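You operate a simulated robot arm through the tools that you are given. There is no shell and no other tool.

Carry out the task below with a simulated robot arm. There is one attempt and no reset: what you move stays moved.

TASK
Put things in order on the top of the desk. At the end: the white tub stands where the yellow hand roller stood; the yellow hand roller stands where the polish jar stood; the green weight from the top of the desk stands on top of the brown carton (marked "BEARINGS"); the polish jar from the top of the desk stands where the green weight stood; whatever was shut is shut again. Leave all else as you found it, and nothing knocked over.

It is judged by the outcome, as a careful person would: the job done as asked, and still so three seconds after it is handed in. It fails if anything else is knocked over, pushed out of place, dropped, spilled or broken.

THE ROBOT
A 7-joint arm with a two-finger parallel gripper, fixed in place. Base frame: the origin is at the foot of the arm, x ahead of it, y to its left, z up; the work surface is at about z = 760. Lengths are in mm, angles in degrees, forces in N, time in s.
With the tool pointing down near the work surface it reaches from about 100 to 660 mm from the base axis. Its first joint turns from -66.0 to 66.0 degrees. Payload 1.57 kg.
The tool frame sits at the grasp point between the pads (the TCP): z along the fingers, y along the line on which they close. The tips reach 30 mm beyond it. The gripper opens to 80 mm. The fingers are 17 mm wide and 12 mm thick; the gripper's body (40 by 82 mm) begins 80 mm behind the TCP.
Orientation is told as [roll, pitch, yaw] about the base's x, y, z axes, in that order, counted from this pose: with the fingers straight down and closing along the base's y, the tool's x points along the base's -x, its y along +y and its z along -z.

THE INTERFACE
- The arm moves only by the tool apply_moves. Its argument "rows" is a list that holds one entry, the list of rows, each a list of 7 numbers: the shift along the tool's x, y, z in mm, then the turn, a rotation vector about the tool's x, y, z in degrees, then the opening in per cent of the stroke, from 0 (shut) to 100 (fully open). In form: [[[tx, ty, tz, ax, ay, az, grip], ...]]. A call has 1 to 20 rows; each row is the pose to reach, as a shift and turn from the pose commanded when the call began, along the tool's axes at that moment. Each row takes 0.2 s and may step no farther than 50 mm and 8.6 degrees from the row before; otherwise, or with a gripper value out of range, the whole call is refused. Where a pose cannot be reached the arm comes as near as it can. A force on the tool above 40 N (or 10 N above the force at the start of the call, whichever is more), or a blocked arm, ends the call early, and 0.2 s more pass. The fingers move at their own pace (about 72 mm/s each) and stop on an object; they squeeze with about 30 N. The grip force told is the motor's: it shows also when the fingers shut on nothing. Time passes only in rows, and 0.2 s behind the last, so rows that repeat a pose let the fingers close. The reply holds the time, the measured pose of the TCP, the force on the tool along the base axes, the opening and the grip force, in the units named above and with some noise, with the torque about the TCP (base axes, N m) and any sound that the robot's microphone picked up, and new pictures: "views" is both (left out), scene, wrist or none.
- Cameras (640 x 400 px; columns grow to the right, rows downward): "scene" is fixed at [54.4, 429.1, 1426.9]; the picture's right is [-0.80, -0.60, 0.00], its down [-0.32, 0.44, -0.84] and it looks along [0.50, -0.67, -0.54] (base axes); focal length 367 px, centre (320, 200). "wrist" rides on the gripper at [72, -7, -122] in the tool frame; the picture's right is [0.09, 1.00, 0.00], its down [-0.84, 0.08, -0.54] and it looks along [-0.54, 0.05, 0.84] (tool axes); focal length 238 px, centre (320, 200). There is no depth. A picture from a camera that has moved, and an enlarged one, comes with that camera's place and axes in the base frame and with its lens.
- close_up(camera, box): a new picture of the part [left, top, right, bottom] of that camera's present view, enlarged. The clock stands still meanwhile.
- finish_job(): hands the job in; it is judged then, once.

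Places have to be worked out from the pictures, the camera data and where the tool is seen. Open the gripper and draw the arm clear of the work before you hand the job in, unless the task says otherwise.

The tools are called after "Call:" as name(argument=value, ...) on one line, values as JSON. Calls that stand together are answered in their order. apply_moves: Moves the arm, as the interface text tells. Its arguments: {"type":"object","properties":{"rows":{"type":"array","items":{"type":"array","items":{"type":"array","items":{"type":"number"}}}},"views":{"type":"string","enum":["both","scene","wrist","none"]}},"required":["rows"]} The other tools are called the same way: close_up (camera, box) takes an enlarged picture of a part of a camera's view; finish_job () hands the job in.

At the start:

```text
clock: 0.0
position: [408.0, 84.4, 1109.8]
tcp_rot: [0.0, 0.0, 0.0]
wrist_force: [0.4, 0.3, 0.4]
torque: [-0.02, 0.0, 0.0]
opening: 80.1
finger_force: 0.1
```

scene: 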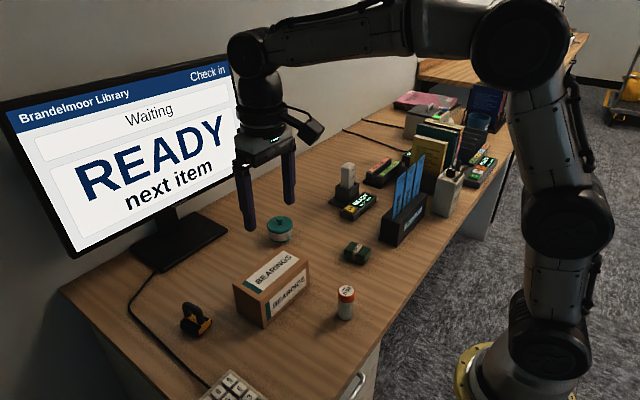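
wrist: 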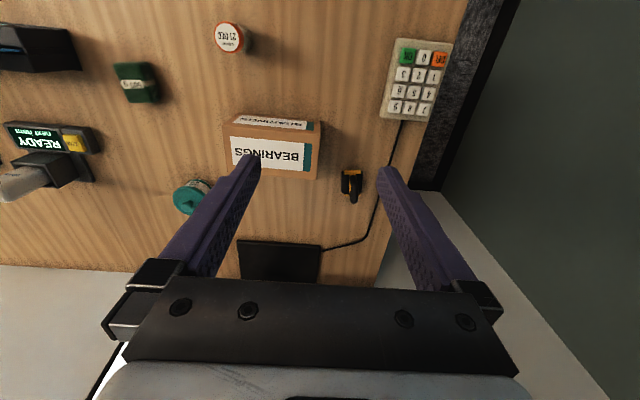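

I start by looking closely at the desk from both cameras before moving anything.

Call:
close_up(camera="scene", box=[160, 180, 400, 350])

Call:
close_up(camera="scene", box=[320, 80, 520, 260])

Call:
close_up(camera="wrist", box=[80, 0, 480, 250])

```text
2.35 times, centred on (280, 265) of scene
camera zoom: at [54.4, 429.1, 1426.9], right [-0.8, -0.6, 0.0], down [-0.32, 0.44, -0.84], along [0.5, -0.67, -0.54], focal length 864 px, centre (414, 47)
```

zoom: 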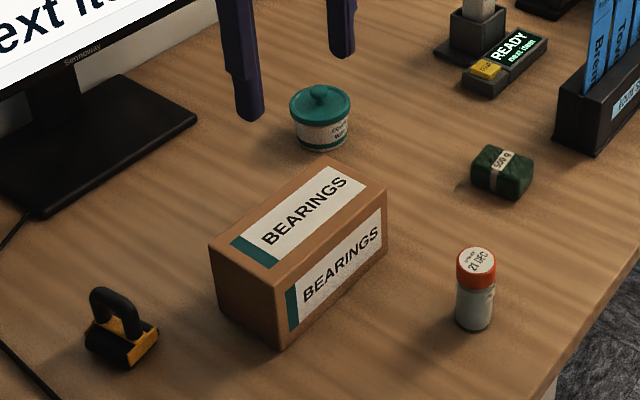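

```text
2.22 times, centred on (420, 170) of scene
camera zoom: at [54.4, 429.1, 1426.9], right [-0.8, -0.6, 0.0], down [-0.32, 0.44, -0.84], along [0.5, -0.67, -0.54], focal length 816 px, centre (98, 267)
```

zoom: 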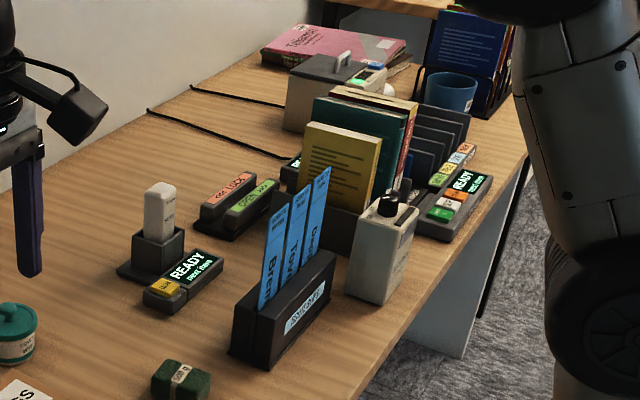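

```text
1.60 times, centred on (280, 125) of wrist
camera zoom: at [335.9, 77.8, 1231.9], right [-0.09, 1.0, 0.0], down [0.84, 0.08, 0.54], along [0.54, 0.05, -0.84], focal length 381 px, centre (384, 320)
```

zoom: 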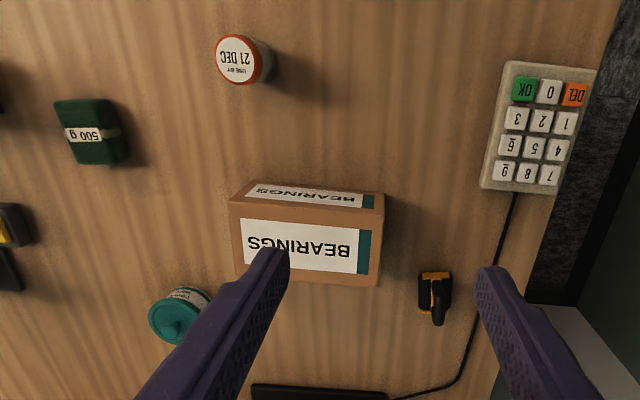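

I need to tell which vessel is the "white tub" and which is the "polish jar", so I zoom in on their labels.

Call:
close_up(camera="scene", box=[260, 205, 300, 245])

Call:
close_up(camera="scene", box=[325, 275, 370, 325])

Call:
close_up(camera="wrist", box=[160, 160, 240, 230])

Call:
close_up(camera="wrist", box=[200, 10, 270, 70])

Call:
close_up(camera="wrist", box=[0, 0, 160, 220])

Call:
close_up(camera="scene", box=[400, 60, 520, 200])

Call:
close_up(camera="scene", box=[160, 290, 240, 350])

Call:
close_up(camera="scene", box=[200, 320, 420, 400])

```text
10.00 times, centred on (280, 225) of scene
camera zoom: at [54.4, 429.1, 1426.9], right [-0.8, -0.6, 0.0], down [-0.32, 0.44, -0.84], along [0.5, -0.67, -0.54], focal length 3672 px, centre (720, -50)
```

zoom: 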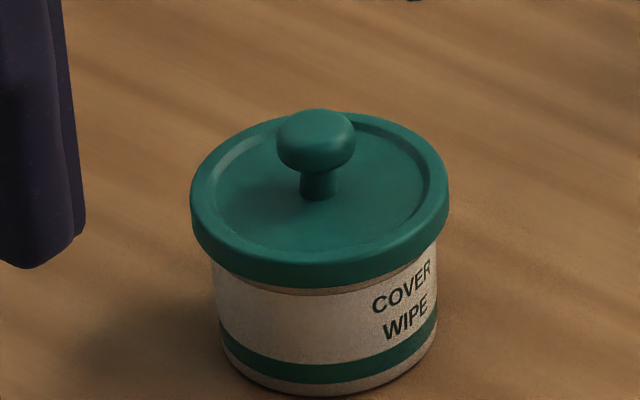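

```text
8.00 times, centred on (348, 300) of scene
camera zoom: at [54.4, 429.1, 1426.9], right [-0.8, -0.6, 0.0], down [-0.32, 0.44, -0.84], along [0.5, -0.67, -0.54], focal length 2938 px, centre (100, -600)
```

zoom: 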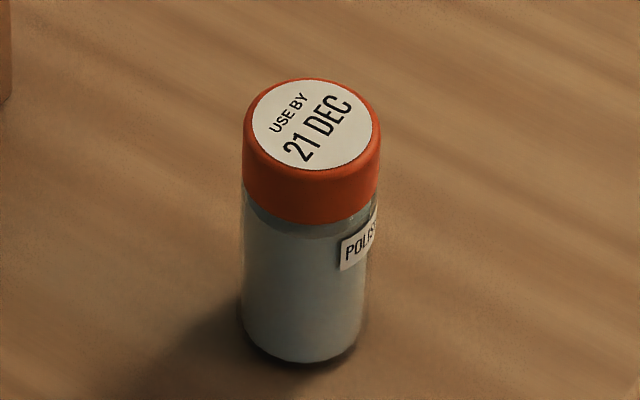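

```text
5.71 times, centred on (200, 195) of wrist
camera zoom: at [335.9, 77.8, 1231.9], right [-0.09, 1.0, 0.0], down [0.84, 0.08, 0.54], along [0.54, 0.05, -0.84], focal length 1362 px, centre (1006, 229)
```

zoom: 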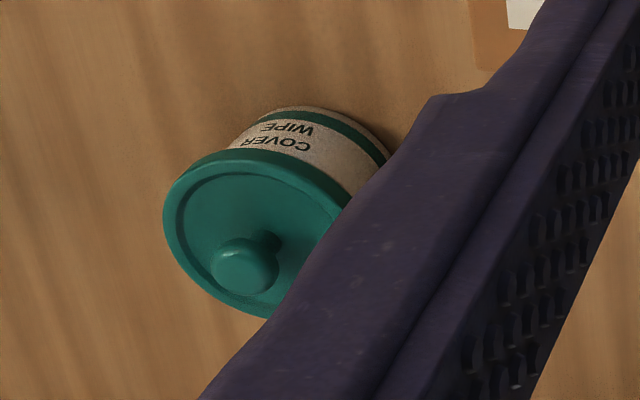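

```text
6.67 times, centred on (235, 40) of wrist
camera zoom: at [335.9, 77.8, 1231.9], right [-0.09, 1.0, 0.0], down [0.84, 0.08, 0.54], along [0.54, 0.05, -0.84], focal length 1589 px, centre (887, 1267)
```

zoom: 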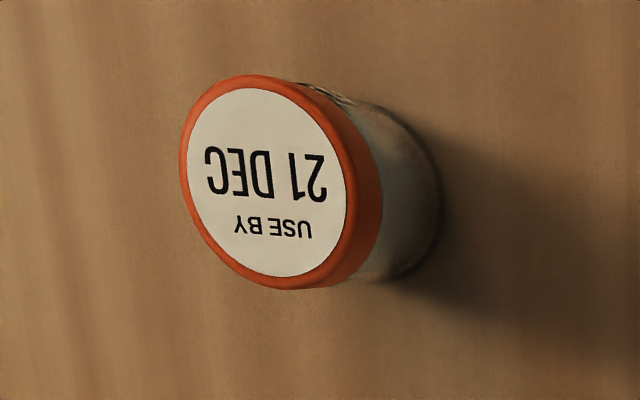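

```text
1.82 times, centred on (80, 110) of wrist
camera zoom: at [335.9, 77.8, 1231.9], right [-0.09, 1.0, 0.0], down [0.84, 0.08, 0.54], along [0.54, 0.05, -0.84], focal length 433 px, centre (756, 364)
```

zoom: 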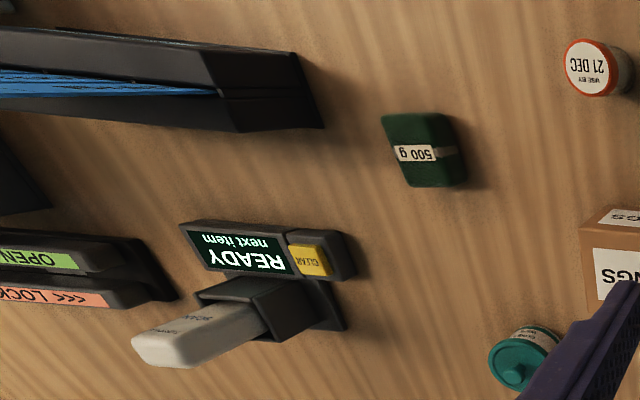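

```text
2.86 times, centred on (460, 130) of scene
camera zoom: at [54.4, 429.1, 1426.9], right [-0.8, -0.6, 0.0], down [-0.32, 0.44, -0.84], along [0.5, -0.67, -0.54], focal length 1049 px, centre (-80, 400)
```

zoom: 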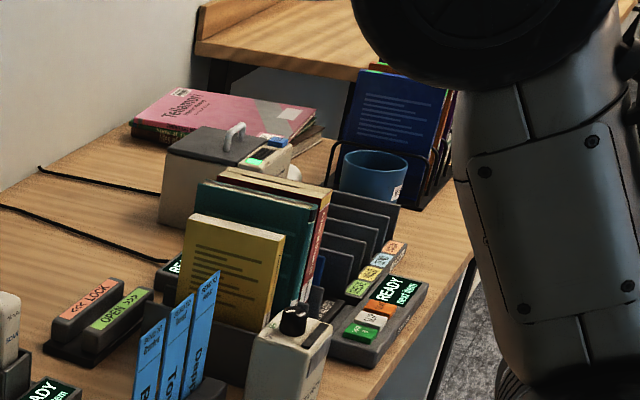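

```text
6.67 times, centred on (200, 320) of scene
camera zoom: at [54.4, 429.1, 1426.9], right [-0.8, -0.6, 0.0], down [-0.32, 0.44, -0.84], along [0.5, -0.67, -0.54], focal length 2448 px, centre (1120, -600)
```

zoom: 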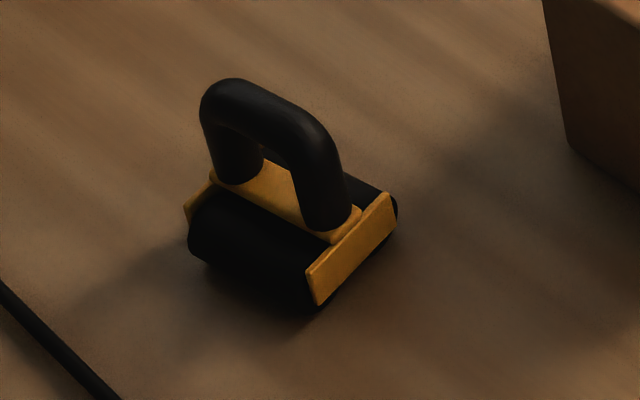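

```text
2.91 times, centred on (310, 360) of scene
camera zoom: at [54.4, 429.1, 1426.9], right [-0.8, -0.6, 0.0], down [-0.32, 0.44, -0.84], along [0.5, -0.67, -0.54], focal length 1068 px, centre (349, -266)
```

zoom: 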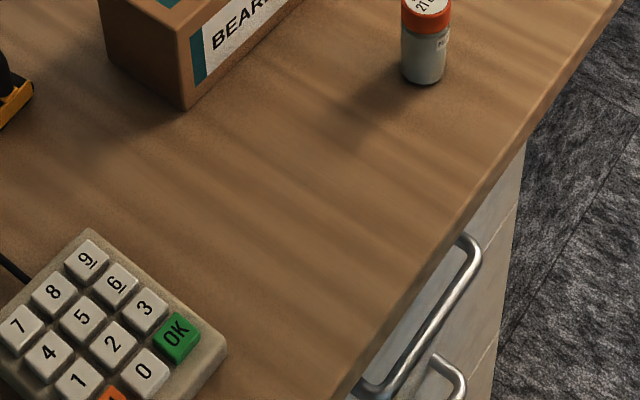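

The bottle with the orange cap is labelled "POLI…" so that is the polish jar, near (337,-47). The teal-lidded "COVER WIPES" tub is off-white, near (637,-170). The wording hints at twins elsewhere, and there are drawers under the desk, so I'll look around with the wrist camera first, moving right at height.

Call:
apply_moves(rows=[[[20, -45, 0, 0, 0, 0, 100], [40, -90, 0, 0, 0, 0, 100], [60, -135, 0, 0, 0, 0, 100], [80, -180, 0, 0, 0, 0, 100], [90, -225, 0, 0, 0, 0, 100], [100, -270, 0, 0, 0, 0, 100], [110, -310, 0, 0, 0, 0, 100], [110, -310, 0, 0, 0, 0, 100]]], views="both")

```text
clock: 1.8
position: [297.3, -227.4, 1112.5]
tcp_rot: [-0.1, 0.0, 0.1]
wrist_force: [-0.1, -0.1, 0.2]
torque: [0.0, -0.02, -0.02]
opening: 79.9
finger_force: 0.0
camera wrist: at [224.8, -234.0, 1234.6], right [-0.09, 1.0, 0.0], down [0.84, 0.08, 0.54], along [0.54, 0.05, -0.84], focal length 238 px, centre (320, 200)
```

scene: 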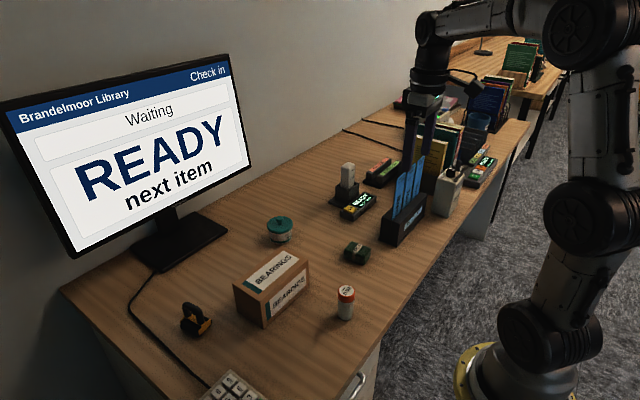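
wrist: 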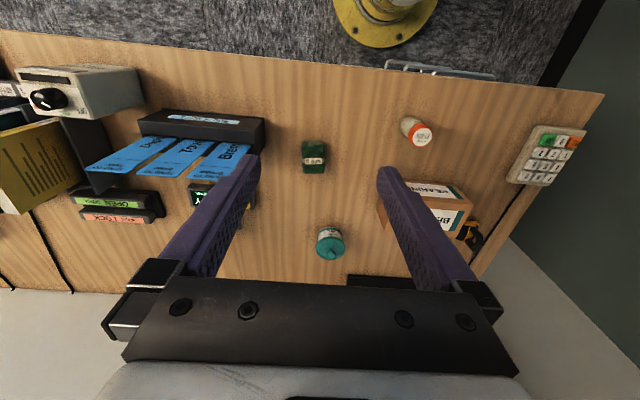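

The wrist view shows handles at the desk's front edge below the jar; let me enlarge these and the rest of the desk.

Call:
close_up(camera="wrist", box=[360, 40, 620, 200])

Call:
close_up(camera="wrist", box=[0, 40, 280, 240])

Call:
close_up(camera="scene", box=[340, 0, 600, 220])

Call:
close_up(camera="wrist", box=[290, 120, 370, 270])

```text
2.46 times, centred on (490, 120) of wrist
camera zoom: at [224.8, -234.0, 1234.6], right [-0.09, 1.0, 0.0], down [0.84, 0.08, 0.54], along [0.54, 0.05, -0.84], focal length 587 px, centre (-98, 397)
```

zoom: 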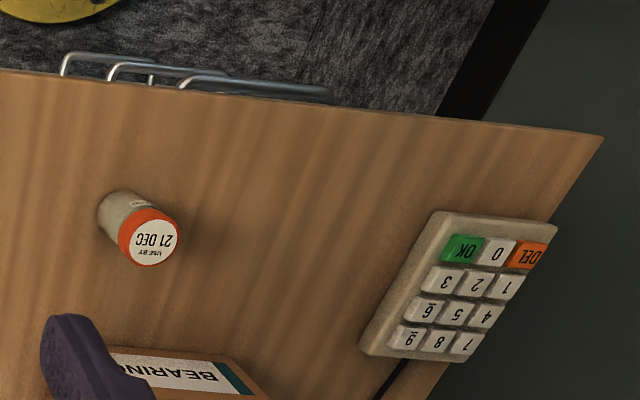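

```text
2.00 times, centred on (140, 140) of wrist
camera zoom: at [224.8, -234.0, 1234.6], right [-0.09, 1.0, 0.0], down [0.84, 0.08, 0.54], along [0.54, 0.05, -0.84], focal length 477 px, centre (680, 320)
```

zoom: 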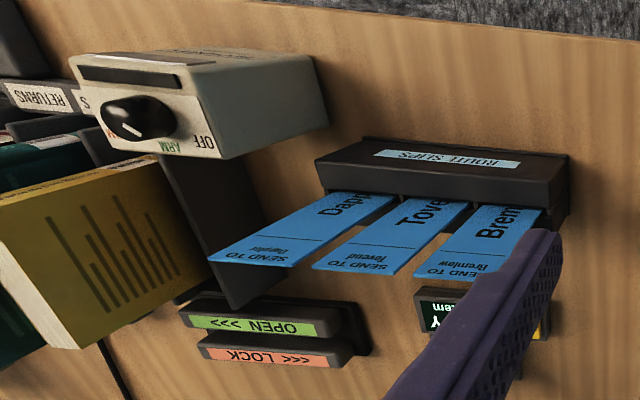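

```text
1.82 times, centred on (470, 110) of scene
camera zoom: at [54.4, 429.1, 1426.9], right [-0.8, -0.6, 0.0], down [-0.32, 0.44, -0.84], along [0.5, -0.67, -0.54], focal length 668 px, centre (47, 364)
```

zoom: 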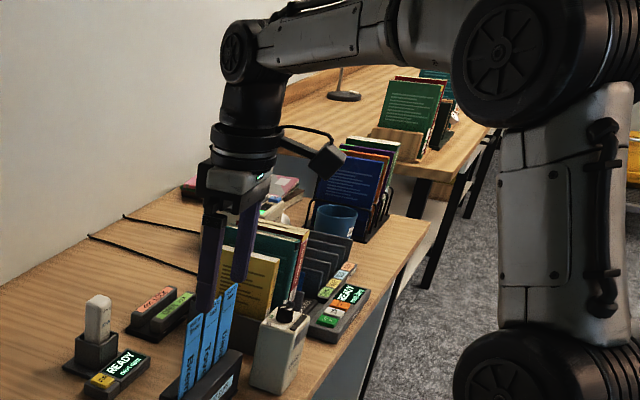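

```text
2.67 times, centred on (330, 195) of wrist
camera zoom: at [224.8, -234.0, 1234.6], right [-0.09, 1.0, 0.0], down [0.84, 0.08, 0.54], along [0.54, 0.05, -0.84], focal length 636 px, centre (293, 213)
```

zoom: 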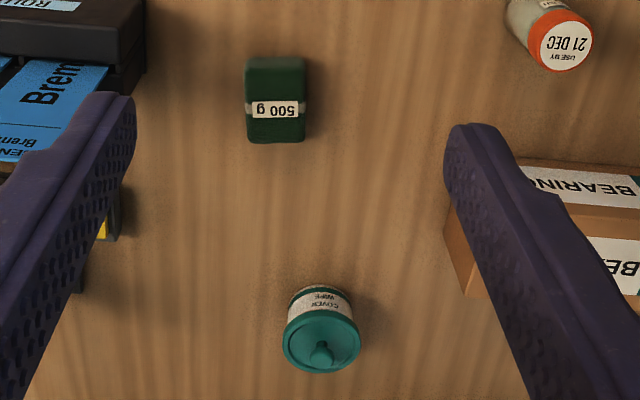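

There are three drawer handles stacked under the desk front, and no second tub visible so far. I move further right to see the rest of the desk top.

Call:
apply_moves(rows=[[[0, -45, 0, 0, 0, 0, 100], [0, -90, 0, 0, 0, 0, 100], [5, -135, 0, 0, 0, 0, 100], [10, -180, 0, 0, 0, 0, 100], [20, -225, 0, 0, 0, 0, 100], [20, -225, 0, 0, 0, 0, 100]]], views="both")

```text
clock: 3.2
position: [275.8, -450.2, 1110.9]
tcp_rot: [-0.1, 0.0, -0.1]
wrist_force: [-0.3, -0.2, 0.7]
torque: [0.02, -0.02, 0.02]
opening: 80.0
finger_force: 0.0
camera wrist: at [203.8, -456.9, 1232.0], right [-0.09, 1.0, 0.0], down [0.84, 0.08, 0.54], along [0.54, 0.05, -0.84], focal length 238 px, centre (320, 200)
```

scene: 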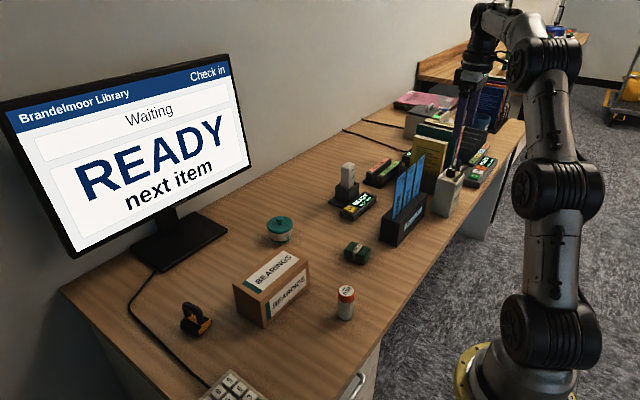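
wrist: 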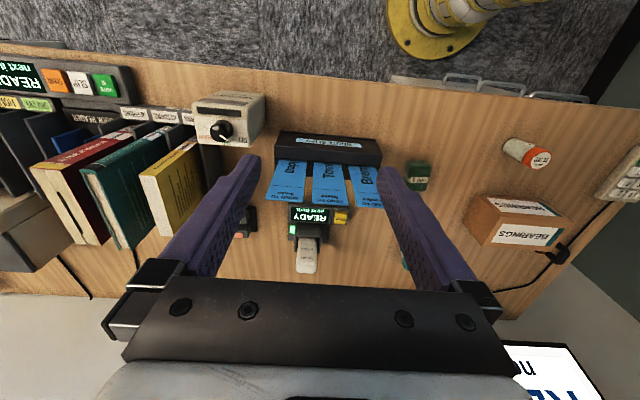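

Call:
close_up(camera="wrist", box=[0, 30, 270, 290])

Call:
close_up(camera="wrist", box=[380, 60, 600, 130])

Call:
close_up(camera="scene", box=[390, 30, 640, 190])

```text
1.54 times, centred on (135, 160) of wrist
camera zoom: at [203.8, -456.9, 1232.0], right [-0.09, 1.0, 0.0], down [0.84, 0.08, 0.54], along [0.54, 0.05, -0.84], focal length 367 px, centre (605, 262)
```

zoom: 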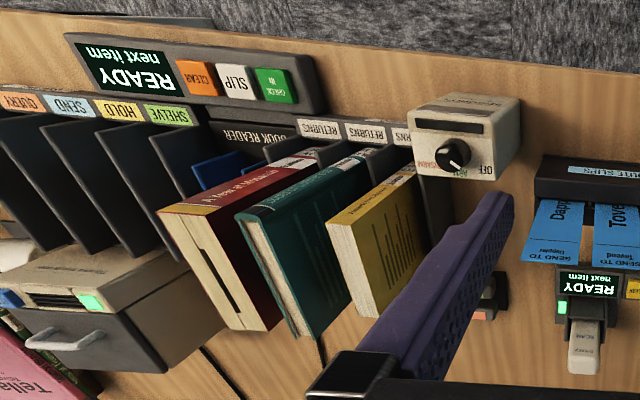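

```text
2.91 times, centred on (490, 95) of wrist
camera zoom: at [203.8, -456.9, 1232.0], right [-0.09, 1.0, 0.0], down [0.84, 0.08, 0.54], along [0.54, 0.05, -0.84], focal length 693 px, centre (-174, 506)
```

zoom: 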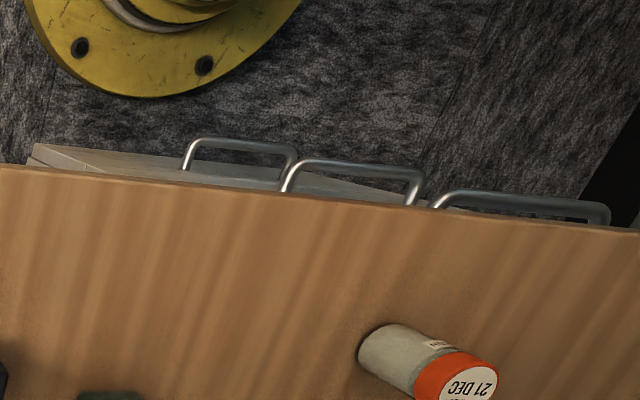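

```text
2.50 times, centred on (515, 110) of scene
camera zoom: at [54.4, 429.1, 1426.9], right [-0.8, -0.6, 0.0], down [-0.32, 0.44, -0.84], along [0.5, -0.67, -0.54], focal length 918 px, centre (-168, 425)
```

zoom: 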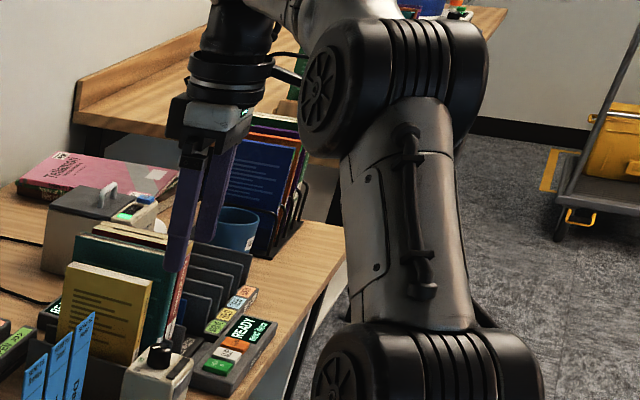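

No other tub is visible on the desk top, but a three-drawer pedestal sits under it; the top handle is around (247, 5…135, 681). The wording ("from the top of the desk", "whatever was shut") suggests a drawer may hold things, so I go to look at the drawer front without touching it.

Call:
apply_moves(rows=[[[11, 47, 0, 0, 0, 0, 100], [22, 94, 0, 0, 0, 0, 100], [34, 141, 0, 0, 0, 0, 100], [46, 188, 0, 0, 0, 0, 100], [57, 235, 0, 0, 0, 0, 100], [68, 282, 0, 0, 0, 0, 100], [80, 329, 0, 0, 0, 0, 100], [91, 376, 0, 0, 0, 0, 100], [102, 423, 0, 0, 0, 0, 100], [114, 470, 0, 0, 0, 0, 100], [120, 510, 0, 0, 0, 0, 100], [120, 510, 0, 0, 0, 0, 100]]], views="both")

```text
clock: 5.8
position: [157.6, 60.0, 1110.0]
tcp_rot: [0.1, 0.1, 0.0]
wrist_force: [-0.3, -0.4, -0.4]
torque: [0.01, 0.01, 0.0]
opening: 79.9
finger_force: 0.0
camera wrist: at [85.7, 53.8, 1231.7], right [-0.09, 1.0, 0.0], down [0.84, 0.08, 0.54], along [0.54, 0.05, -0.84], focal length 238 px, centre (320, 200)
```

scene: 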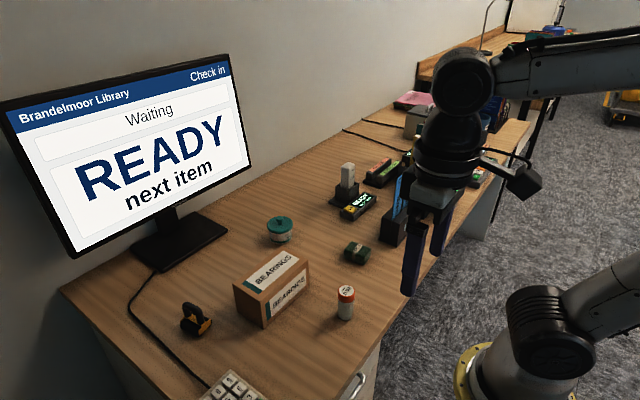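
wrist: 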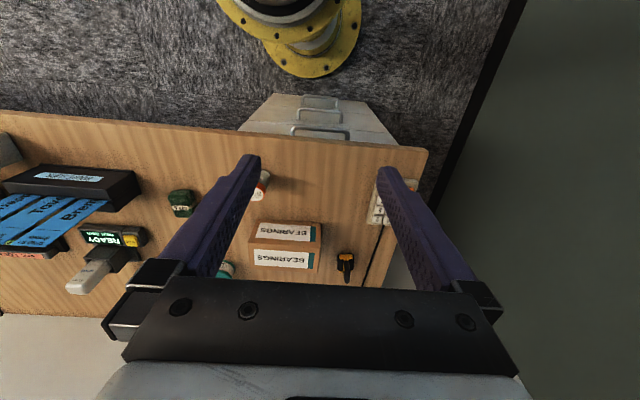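

The pedestal is now in view below the desk edge; I lower to about z=850 in front of the desk for a better look at the drawer fronts.

Call:
apply_moves(rows=[[[0, 0, 45, 0, 0, 0, 100], [5, 0, 90, 0, 0, 0, 100], [10, 0, 135, 0, 0, 0, 100], [15, 0, 180, 0, 0, 0, 100], [20, 0, 220, 0, 0, 0, 100], [20, 0, 250, 0, 0, 0, 100], [20, 0, 250, 0, 0, 0, 100]]], views="both")

Call:
close_up(camera="wrist", box=[160, 20, 480, 220])

```text
clock: 7.4
position: [137.0, 58.9, 860.3]
tcp_rot: [0.0, -0.1, 0.1]
wrist_force: [0.8, 0.5, -0.9]
torque: [0.02, -0.01, 0.01]
opening: 79.9
finger_force: 0.0
camera wrist: at [64.1, 52.3, 981.4], right [-0.09, 1.0, 0.0], down [0.84, 0.08, 0.54], along [0.54, 0.05, -0.84], focal length 238 px, centre (320, 200)
```

scene: 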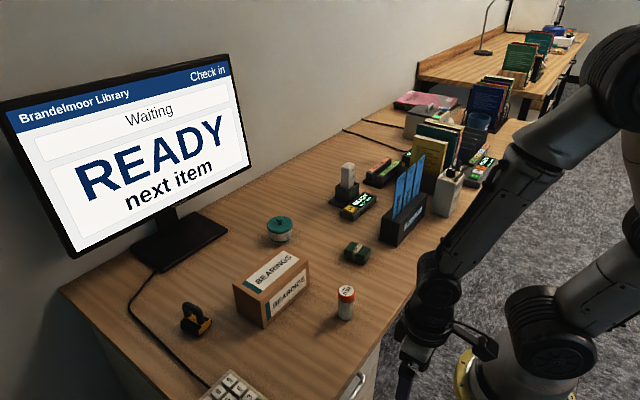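
wrist: 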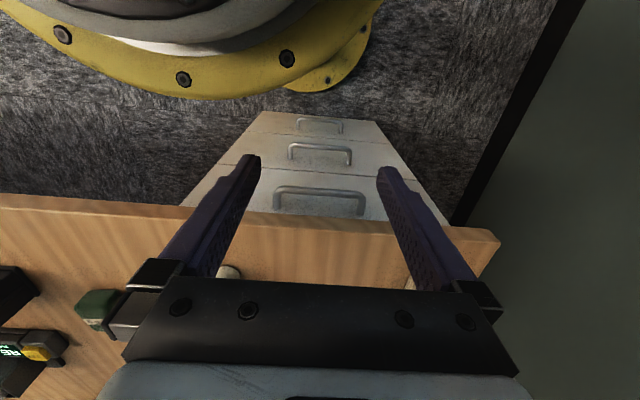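

```text
2.00 times, centred on (320, 120) of wrist
camera zoom: at [64.1, 52.3, 981.4], right [-0.09, 1.0, 0.0], down [0.84, 0.08, 0.54], along [0.54, 0.05, -0.84], focal length 477 px, centre (320, 360)
```

zoom: 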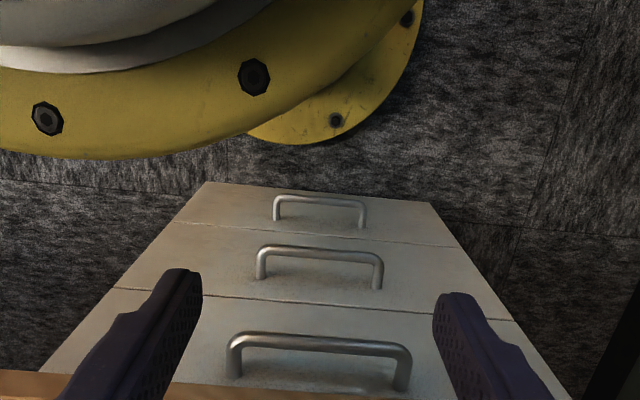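

The drawers carry no labels. Now the arm is out of the way in the scene view, I check the background table and the far end of the desk for twin items.

Call:
close_up(camera="scene", box=[400, 0, 640, 150])

Call:
close_up(camera="scene", box=[380, 70, 540, 190])

Call:
close_up(camera="scene", box=[480, 0, 600, 75])

Call:
close_up(camera="scene", box=[320, 320, 480, 400])

```text
2.67 times, centred on (520, 75) of scene
camera zoom: at [54.4, 429.1, 1426.9], right [-0.8, -0.6, 0.0], down [-0.32, 0.44, -0.84], along [0.5, -0.67, -0.54], focal length 979 px, centre (-213, 533)
```

zoom: 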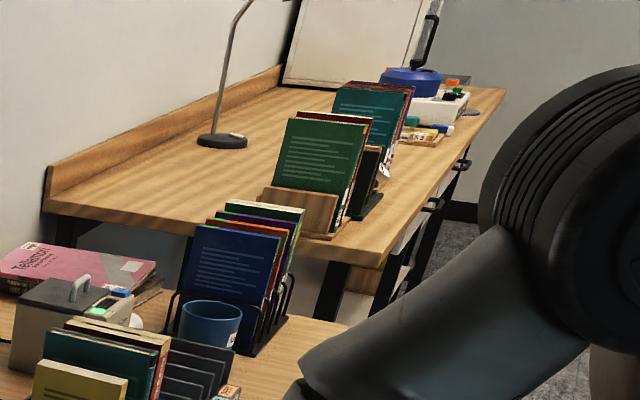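

```text
3.33 times, centred on (460, 130) of scene
camera zoom: at [54.4, 429.1, 1426.9], right [-0.8, -0.6, 0.0], down [-0.32, 0.44, -0.84], along [0.5, -0.67, -0.54], focal length 1224 px, centre (-147, 433)
```

zoom: 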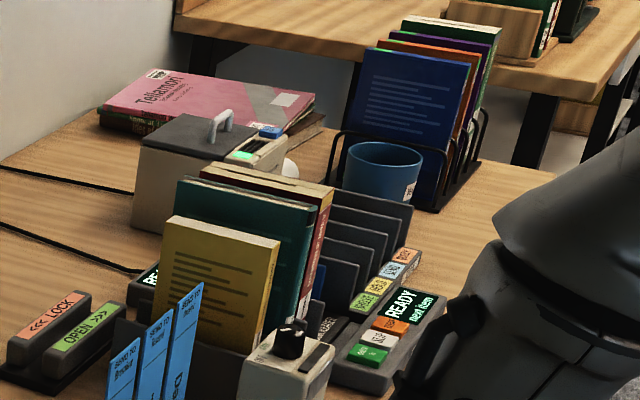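

```text
5.33 times, centred on (540, 38) of scene
camera zoom: at [54.4, 429.1, 1426.9], right [-0.8, -0.6, 0.0], down [-0.32, 0.44, -0.84], along [0.5, -0.67, -0.54], focal length 1958 px, centre (-853, 1067)
```

zoom: 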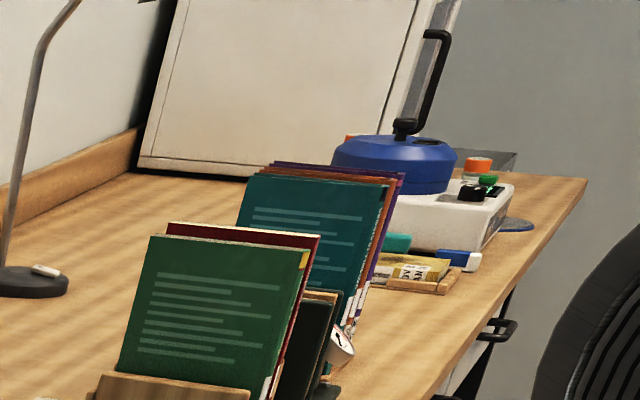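

```text
4.00 times, centred on (400, 360) of scene
camera zoom: at [54.4, 429.1, 1426.9], right [-0.8, -0.6, 0.0], down [-0.32, 0.44, -0.84], along [0.5, -0.67, -0.54], focal length 1469 px, centre (0, -440)
```

zoom: 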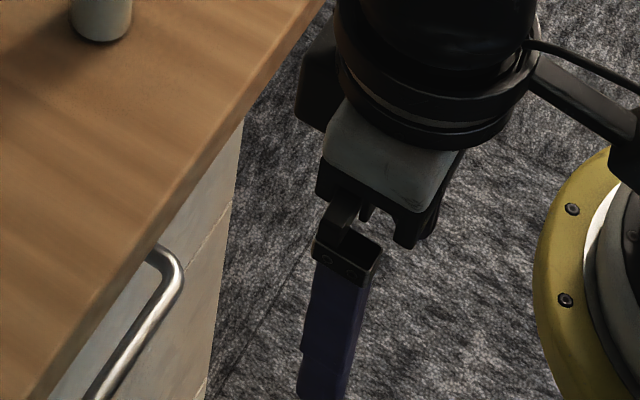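

On the background table there is another orange-capped jar, which explains "from the top of the desk". I zoom in on it to see whether a green weight or another tub is there too.

Call:
close_up(camera="scene", box=[538, 20, 583, 60])

Call:
close_up(camera="scene", box=[595, 60, 640, 130])

Call:
close_up(camera="scene", box=[440, 90, 470, 120])

```text
10.00 times, centred on (560, 40) of scene
camera zoom: at [54.4, 429.1, 1426.9], right [-0.8, -0.6, 0.0], down [-0.32, 0.44, -0.84], along [0.5, -0.67, -0.54], focal length 3672 px, centre (-2085, 1800)
```

zoom: 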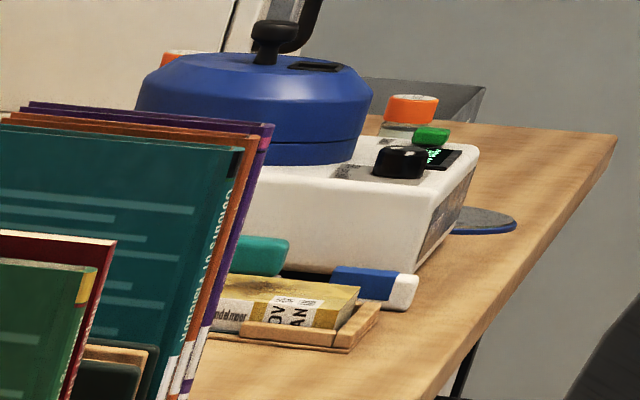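

```text
5.71 times, centred on (618, 95) of scene
camera zoom: at [54.4, 429.1, 1426.9], right [-0.8, -0.6, 0.0], down [-0.32, 0.44, -0.84], along [0.5, -0.67, -0.54], focal length 2098 px, centre (-1380, 800)
```

zoom: 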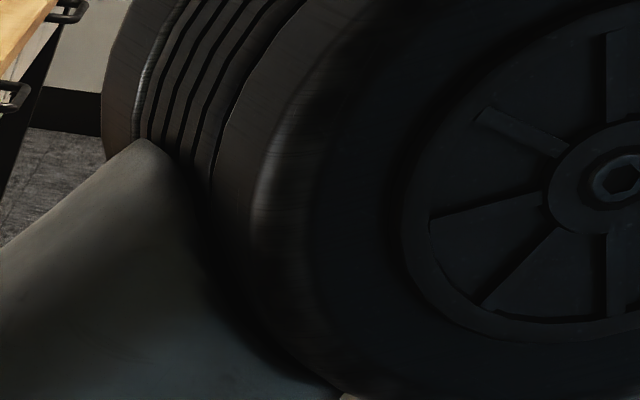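

```text
13.33 times, centred on (455, 105) of scene
camera zoom: at [54.4, 429.1, 1426.9], right [-0.8, -0.6, 0.0], down [-0.32, 0.44, -0.84], along [0.5, -0.67, -0.54], focal length 4896 px, centre (-1480, 1467)
```

zoom: 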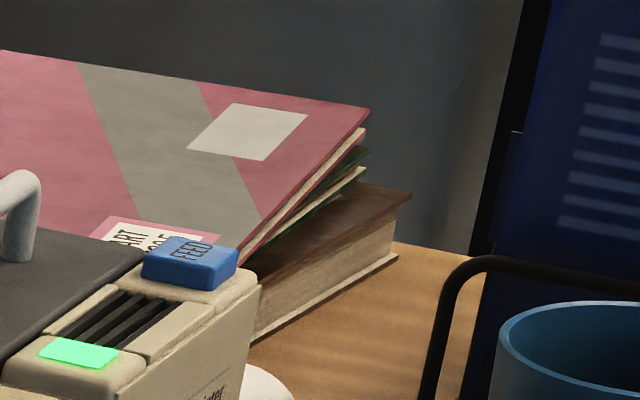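

The tub identity still matters: twins may also be in the drawer under the desk. I'll peek into the top drawer carefully and shut it again. First I turn the gripper 90° (fingers closing along x) in free space and shift to y≈110, checking that the arm can do it.

Call:
apply_moves(rows=[[[0, 10, 0, 0, 0, 8, 100], [-5, 20, 0, 0, 0, 16, 100], [-10, 30, 0, 0, 0, 24, 100], [-15, 40, 0, 0, 0, 32, 100], [-20, 50, 0, 0, 0, 40, 100], [-25, 55, 0, 0, 0, 48, 100], [-30, 55, 0, 0, 0, 56, 100], [-35, 55, 0, 0, 0, 64, 100], [-40, 55, 0, 0, 0, 72, 100], [-40, 55, 0, 0, 0, 80, 100], [-40, 55, 0, 0, 0, 88, 100], [-40, 55, 0, 0, 0, 90, 50], [-40, 55, 0, 0, 0, 90, 50]]], views="both")

```text
clock: 10.2
position: [178.6, 113.5, 859.7]
tcp_rot: [0.0, 0.1, -90.1]
wrist_force: [-0.9, 0.3, -0.3]
torque: [-0.01, 0.0, -0.01]
opening: 39.8
finger_force: 0.1
camera wrist: at [171.6, 186.0, 981.6], right [1.0, 0.09, 0.0], down [0.08, -0.84, 0.54], along [0.05, -0.54, -0.84], focal length 238 px, centre (320, 200)
```

scene: 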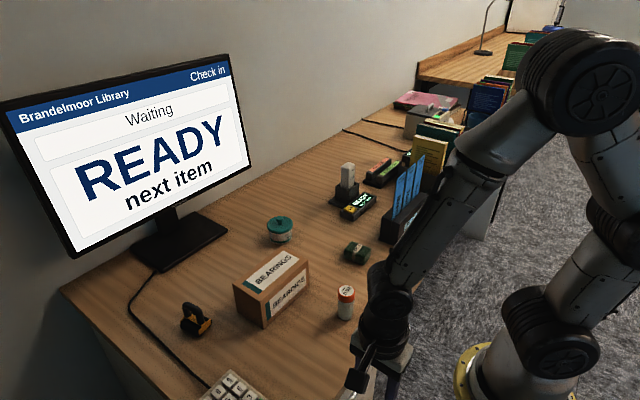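
wrist: 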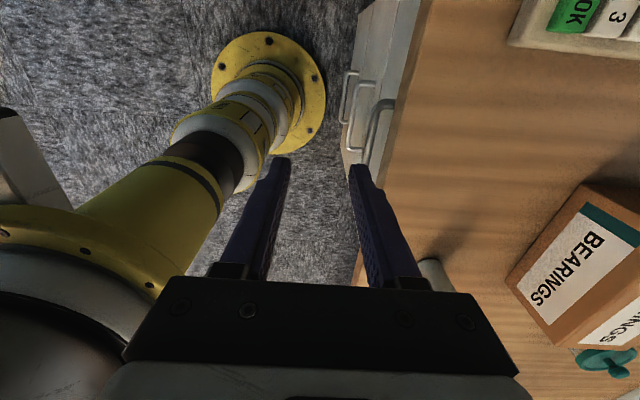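

The 90° turn worked. I zoom in on the handle region to pin down the bar, the desk edge and the gap.

Call:
close_up(camera="wrist", box=[310, 40, 470, 180])

Call:
close_up(camera="scene", box=[320, 280, 480, 400])

```text
2.86 times, centred on (390, 110) of wrist
camera zoom: at [171.6, 186.0, 981.6], right [1.0, 0.09, 0.0], down [0.08, -0.84, 0.54], along [0.05, -0.54, -0.84], focal length 681 px, centre (120, 457)
```

zoom: 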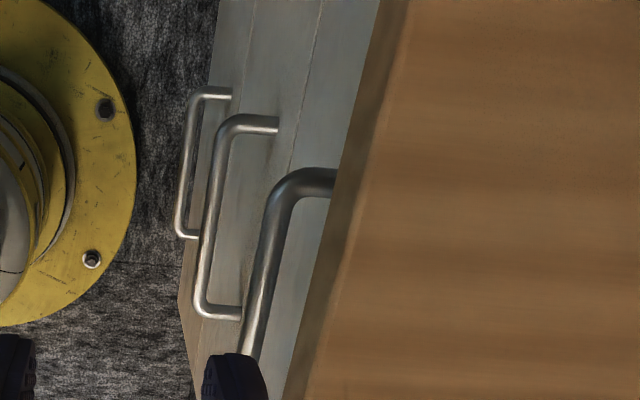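

```text
3.33 times, centred on (400, 340) of scene
camera zoom: at [54.4, 429.1, 1426.9], right [-0.8, -0.6, 0.0], down [-0.32, 0.44, -0.84], along [0.5, -0.67, -0.54], focal length 1224 px, centre (53, -267)
```

zoom: 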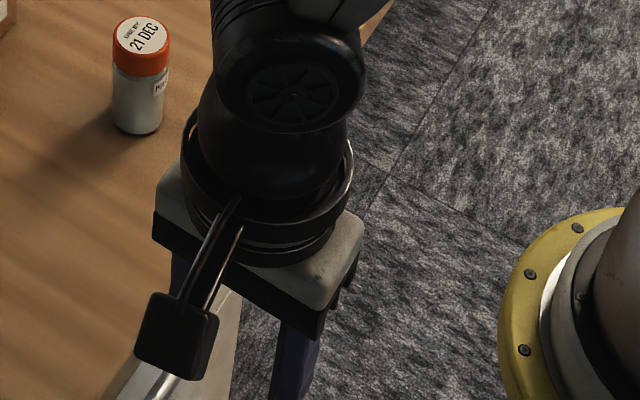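

The desk edge is at x≈249 (underside z≈739), the bar of the top handle at about (245, 8…134, 681) with roughly 30 mm behind it. I tilt the tool forward 38° above the desk front to test the posture.

Call:
apply_moves(rows=[[[0, 8, 0, -8, 0, 0, 33], [0, 16, 0, -16, 0, 0, 33], [0, 24, 0, -24, 0, 0, 33], [0, 32, 0, -32, 0, 0, 33], [0, 40, 0, -38, 0, 0, 33], [0, 40, 0, -38, 0, 0, 33]]], views="both")

```text
clock: 11.6
position: [227.2, 89.6, 885.5]
tcp_rot: [37.8, 0.0, -89.9]
wrist_force: [0.6, -0.4, 0.3]
torque: [-0.02, 0.04, -0.03]
opening: 26.4
finger_force: 0.0
out of reach, approached as far as the arm can: row 4, 5, 6
camera wrist: at [146.8, 161.7, 977.4], right [0.79, 0.09, 0.61], down [-0.27, -0.84, 0.48], along [0.56, -0.54, -0.63], focal length 238 px, centre (320, 200)
```

scene: 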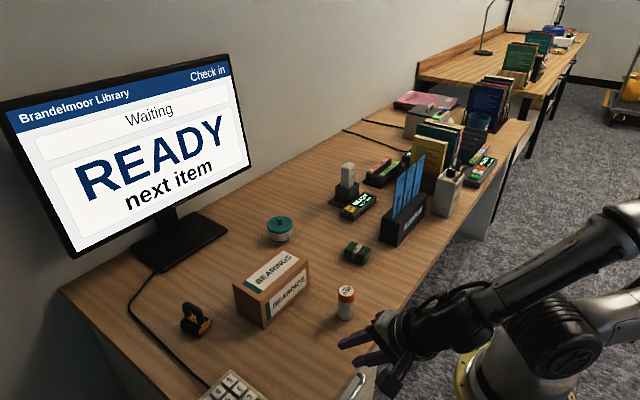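
wrist: 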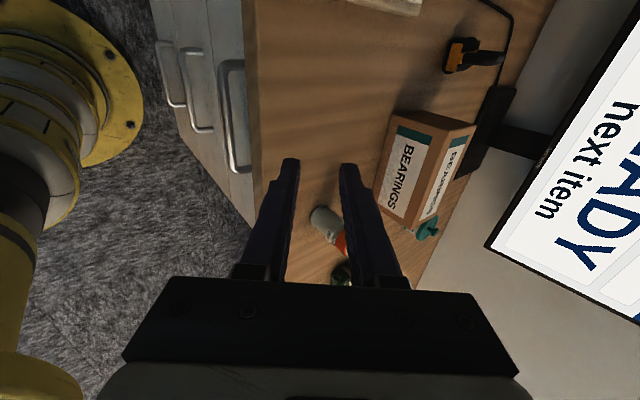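

That tilted posture is out of reach at this height (arm folded too close to its base). Lower down it may be easier, so I test a bit lower, still above and in front of the desk edge.

Call:
apply_moves(rows=[[[-1, -18, 12, 0, 0, 0, 33], [-2, -36, 23, 0, 0, 0, 33], [-3.5, -53, 34.6, 0, 0, 0, 33], [-3.5, -53, 34.6, 0, 0, 0, 33]]], views="both")

```text
clock: 12.6
position: [227.7, 64.6, 862.4]
tcp_rot: [37.7, 0.0, -89.9]
wrist_force: [0.3, 0.7, 0.3]
torque: [0.0, 0.01, -0.02]
opening: 26.2
finger_force: 0.0
out of reach, approached as far as the arm can: row 1, 2, 3, 4
camera wrist: at [147.1, 136.5, 954.7], right [0.79, 0.09, 0.61], down [-0.27, -0.84, 0.48], along [0.55, -0.54, -0.64], focal length 238 px, centre (320, 200)
```

scene: 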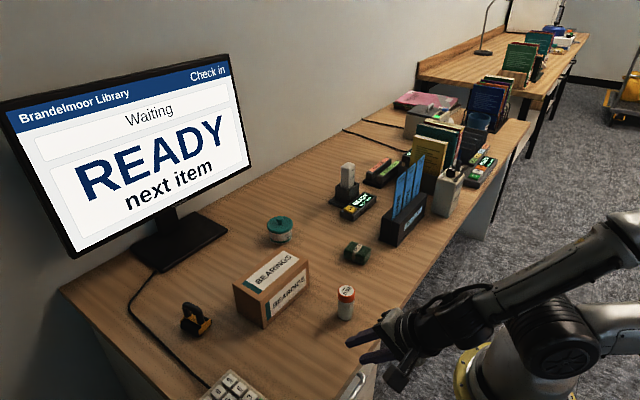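
wrist: 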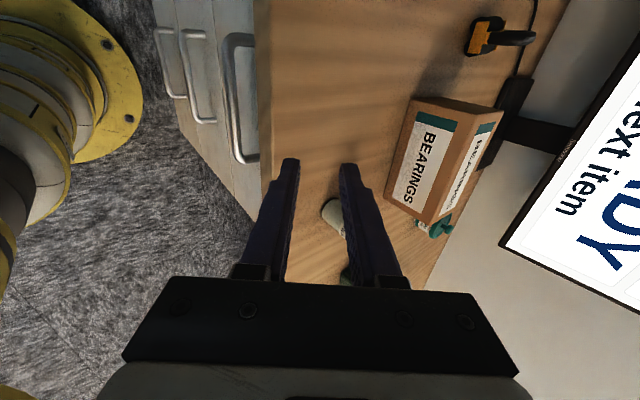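

The handle pose is clearly out of the arm's reach even lower down, so the drawers cannot be part of the job; the off-white "COVER WIPES" tub on the desk is the white tub. I back out to a neutral tool-down pose and then survey each object closely.

Call:
apply_moves(rows=[[[-10, 28, -16, 8, 0, 0, 33], [-20, 56, -32, 16, 0, 0, 33], [-30, 84, -48, 24, 0, 0, 60], [-40, 112, -64, 32, 0, 0, 100], [-50, 140, -81, 38, 0, 0, 100], [-50, 140, -81, 38, 0, 0, 100]]], views="none")

```text
clock: 14.0
position: [288.1, 16.3, 1011.9]
tcp_rot: [0.0, 0.0, -90.1]
wrist_force: [-0.1, -0.3, -0.1]
torque: [0.02, -0.02, -0.01]
opening: 80.0
finger_force: 0.0
```

Neutral again. Now turn the gripper back and look at the green weight from closer above.

Call:
apply_moves(rows=[[[-21, 1, 5, 0, 0, -8.2, 100], [-42, 1, 10, 0, 0, -16.4, 100], [-63, 2, 15, 0, 0, -24.6, 100], [-84, 3, 20, 0, 0, -32.8, 100], [-105, 4, 25, 0, 0, -41, 100], [-126, 4, 30, 0, 0, -49.2, 100], [-147, 5, 35, 0, 0, -57.4, 100], [-168, 6, 40, 0, 0, -65.6, 100], [-189, 7, 46, 0, 0, -73.8, 100], [-210, 8, 54, 0, 0, -82, 100], [-231, 8, 62, 0, 0, -90, 100], [-231, 8, 62, 0, 0, -90, 100]]], views="wrist")

Call:
close_up(camera="wrist", box=[260, 130, 380, 230])

Call:
close_up(camera="scene", box=[330, 230, 380, 275])

```text
clock: 16.6
position: [296.4, -215.4, 950.5]
tcp_rot: [-0.1, 0.0, 0.2]
wrist_force: [0.4, -0.1, 0.9]
torque: [0.02, 0.0, 0.03]
opening: 80.0
finger_force: 0.1
camera wrist: at [224.9, -222.1, 1071.7], right [-0.09, 1.0, 0.0], down [0.84, 0.08, 0.54], along [0.54, 0.05, -0.84], focal length 238 px, centre (320, 200)
```

wrist: 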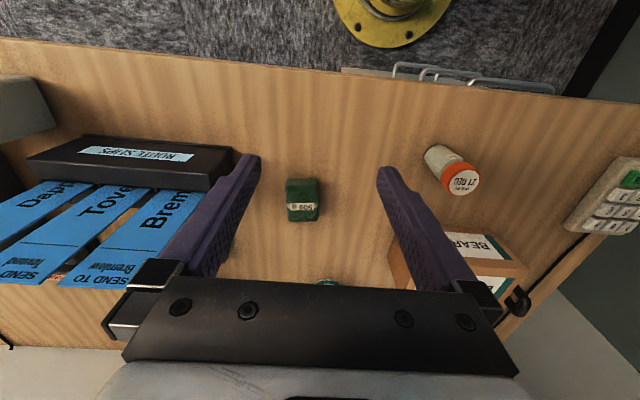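

```text
4.00 times, centred on (320, 180) of wrist
camera zoom: at [224.9, -222.1, 1071.7], right [-0.09, 1.0, 0.0], down [0.84, 0.08, 0.54], along [0.54, 0.05, -0.84], focal length 953 px, centre (320, 280)
```

zoom: 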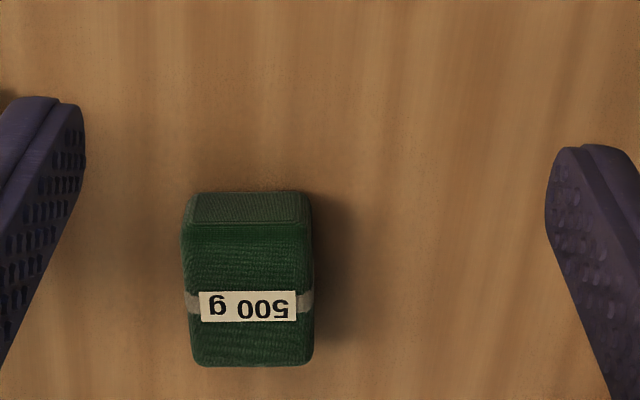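

```text
8.89 times, centred on (355, 252) of scene
camera zoom: at [54.4, 429.1, 1426.9], right [-0.8, -0.6, 0.0], down [-0.32, 0.44, -0.84], along [0.5, -0.67, -0.54], focal length 3264 px, centre (9, -267)
```

zoom: 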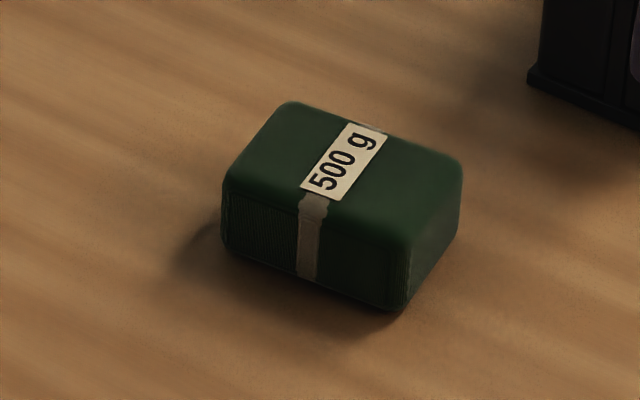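

The weight's top centre computes to about (419,-230) from both cameras, 58×43 mm, turned about +6°, height ≈28. I move above it with the gripper turned 6° and check alignment at z=870.

Call:
apply_moves(rows=[[[-31, -4, 10, 0, 0, -2, 100], [-62, -8, 30, 0, 0, -4, 100], [-93, -11, 50, 0, 0, -6, 100], [-122.6, -14.6, 80, 0, 0, -6, 100], [-122.6, -14.6, 80, 0, 0, -6, 100]]], views="both")

Call:
close_up(camera="wrist", box=[220, 60, 420, 200])

```text
clock: 17.8
position: [418.8, -232.1, 868.0]
tcp_rot: [0.0, 0.1, 6.0]
wrist_force: [-0.4, 0.2, 1.4]
torque: [0.05, 0.03, 0.02]
opening: 80.0
finger_force: 0.0
camera wrist: at [348.8, -245.5, 990.7], right [-0.2, 0.98, 0.0], down [0.82, 0.17, 0.54], along [0.53, 0.11, -0.84], focal length 238 px, centre (320, 200)
```

scene: 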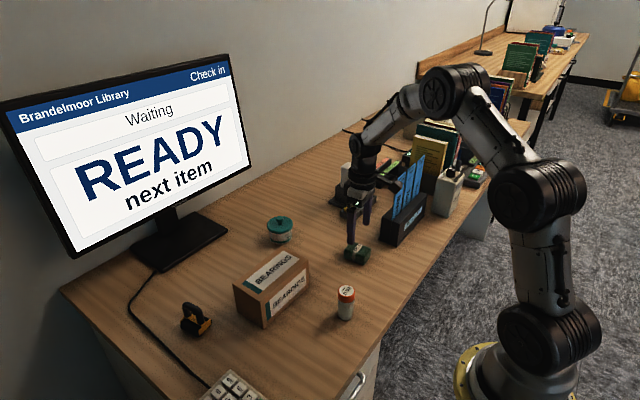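
wrist: 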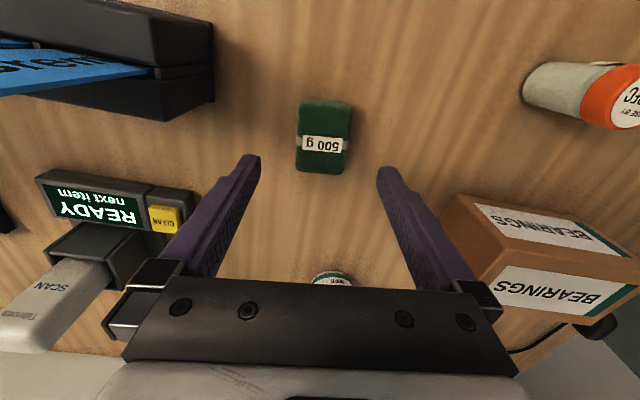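

```text
2.86 times, centred on (320, 130) of wrist
camera zoom: at [348.8, -245.5, 990.7], right [-0.2, 0.98, 0.0], down [0.82, 0.17, 0.54], along [0.53, 0.11, -0.84], focal length 681 px, centre (320, 400)
```

zoom: 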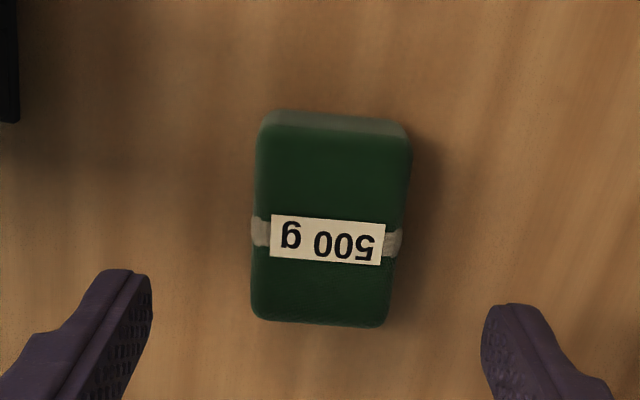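

Alignment is good: the weight computes to (418,-229) with yaw ≈6.5°. I descend so the fingertips stop about 5 mm above the desk.

Call:
apply_moves(rows=[[[0, 2, 20, 0, 0, 0, 100], [0, 2, 40, 0, 0, 0, 100], [0, 2, 58, 0, 0, 0, 100], [0, 2, 70, 0, 0, 0, 100], [0, 2, 74, 0, 0, 0, 100], [0, 2, 74, 0, 0, 0, 100]]], views="both")

```text
clock: 19.2
position: [419.7, -228.0, 795.4]
tcp_rot: [0.0, 0.0, 6.0]
wrist_force: [0.5, -0.5, -0.3]
torque: [0.01, 0.0, 0.03]
opening: 80.0
finger_force: 0.1
camera wrist: at [348.5, -241.8, 917.1], right [-0.2, 0.98, 0.0], down [0.82, 0.16, 0.54], along [0.53, 0.11, -0.84], focal length 238 px, centre (320, 200)
```

scene: 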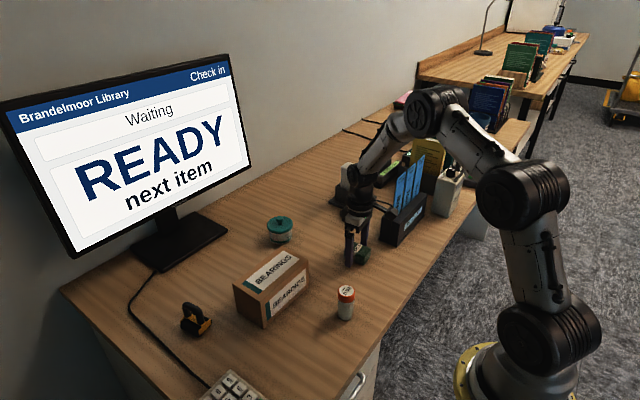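
wrist: 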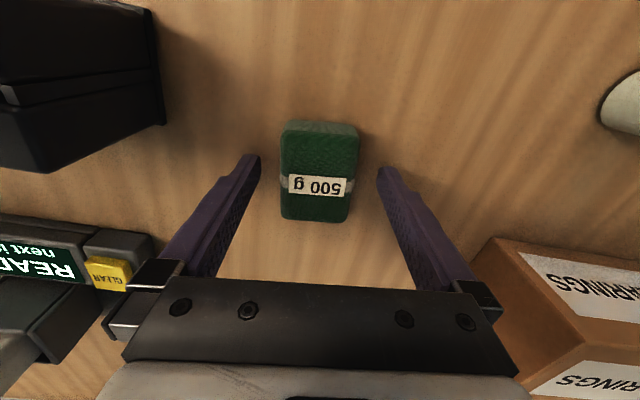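

The weight sits centred between the fingers. I close on it.

Call:
apply_moves(rows=[[[0, 0, 0, 0, 0, 0, 40], [0, 0, 0, 0, 0, 0, 20], [0, 0, 0, 0, 0, 0, 10], [0, 0, 0, 0, 0, 0, 10], [0, 0, 0, 0, 0, 0, 10]]], views="wrist")

```text
clock: 20.4
position: [419.0, -227.0, 796.8]
tcp_rot: [0.0, 0.0, 6.0]
wrist_force: [0.7, -1.5, 0.6]
torque: [-0.09, -0.07, -0.02]
opening: 45.9
finger_force: 30.0
camera wrist: at [348.5, -241.8, 917.3], right [-0.2, 0.98, 0.0], down [0.82, 0.16, 0.54], along [0.53, 0.11, -0.84], focal length 238 px, centre (320, 200)
```

wrist: 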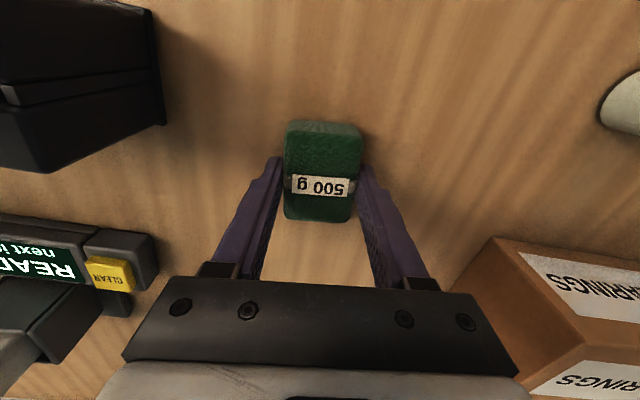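

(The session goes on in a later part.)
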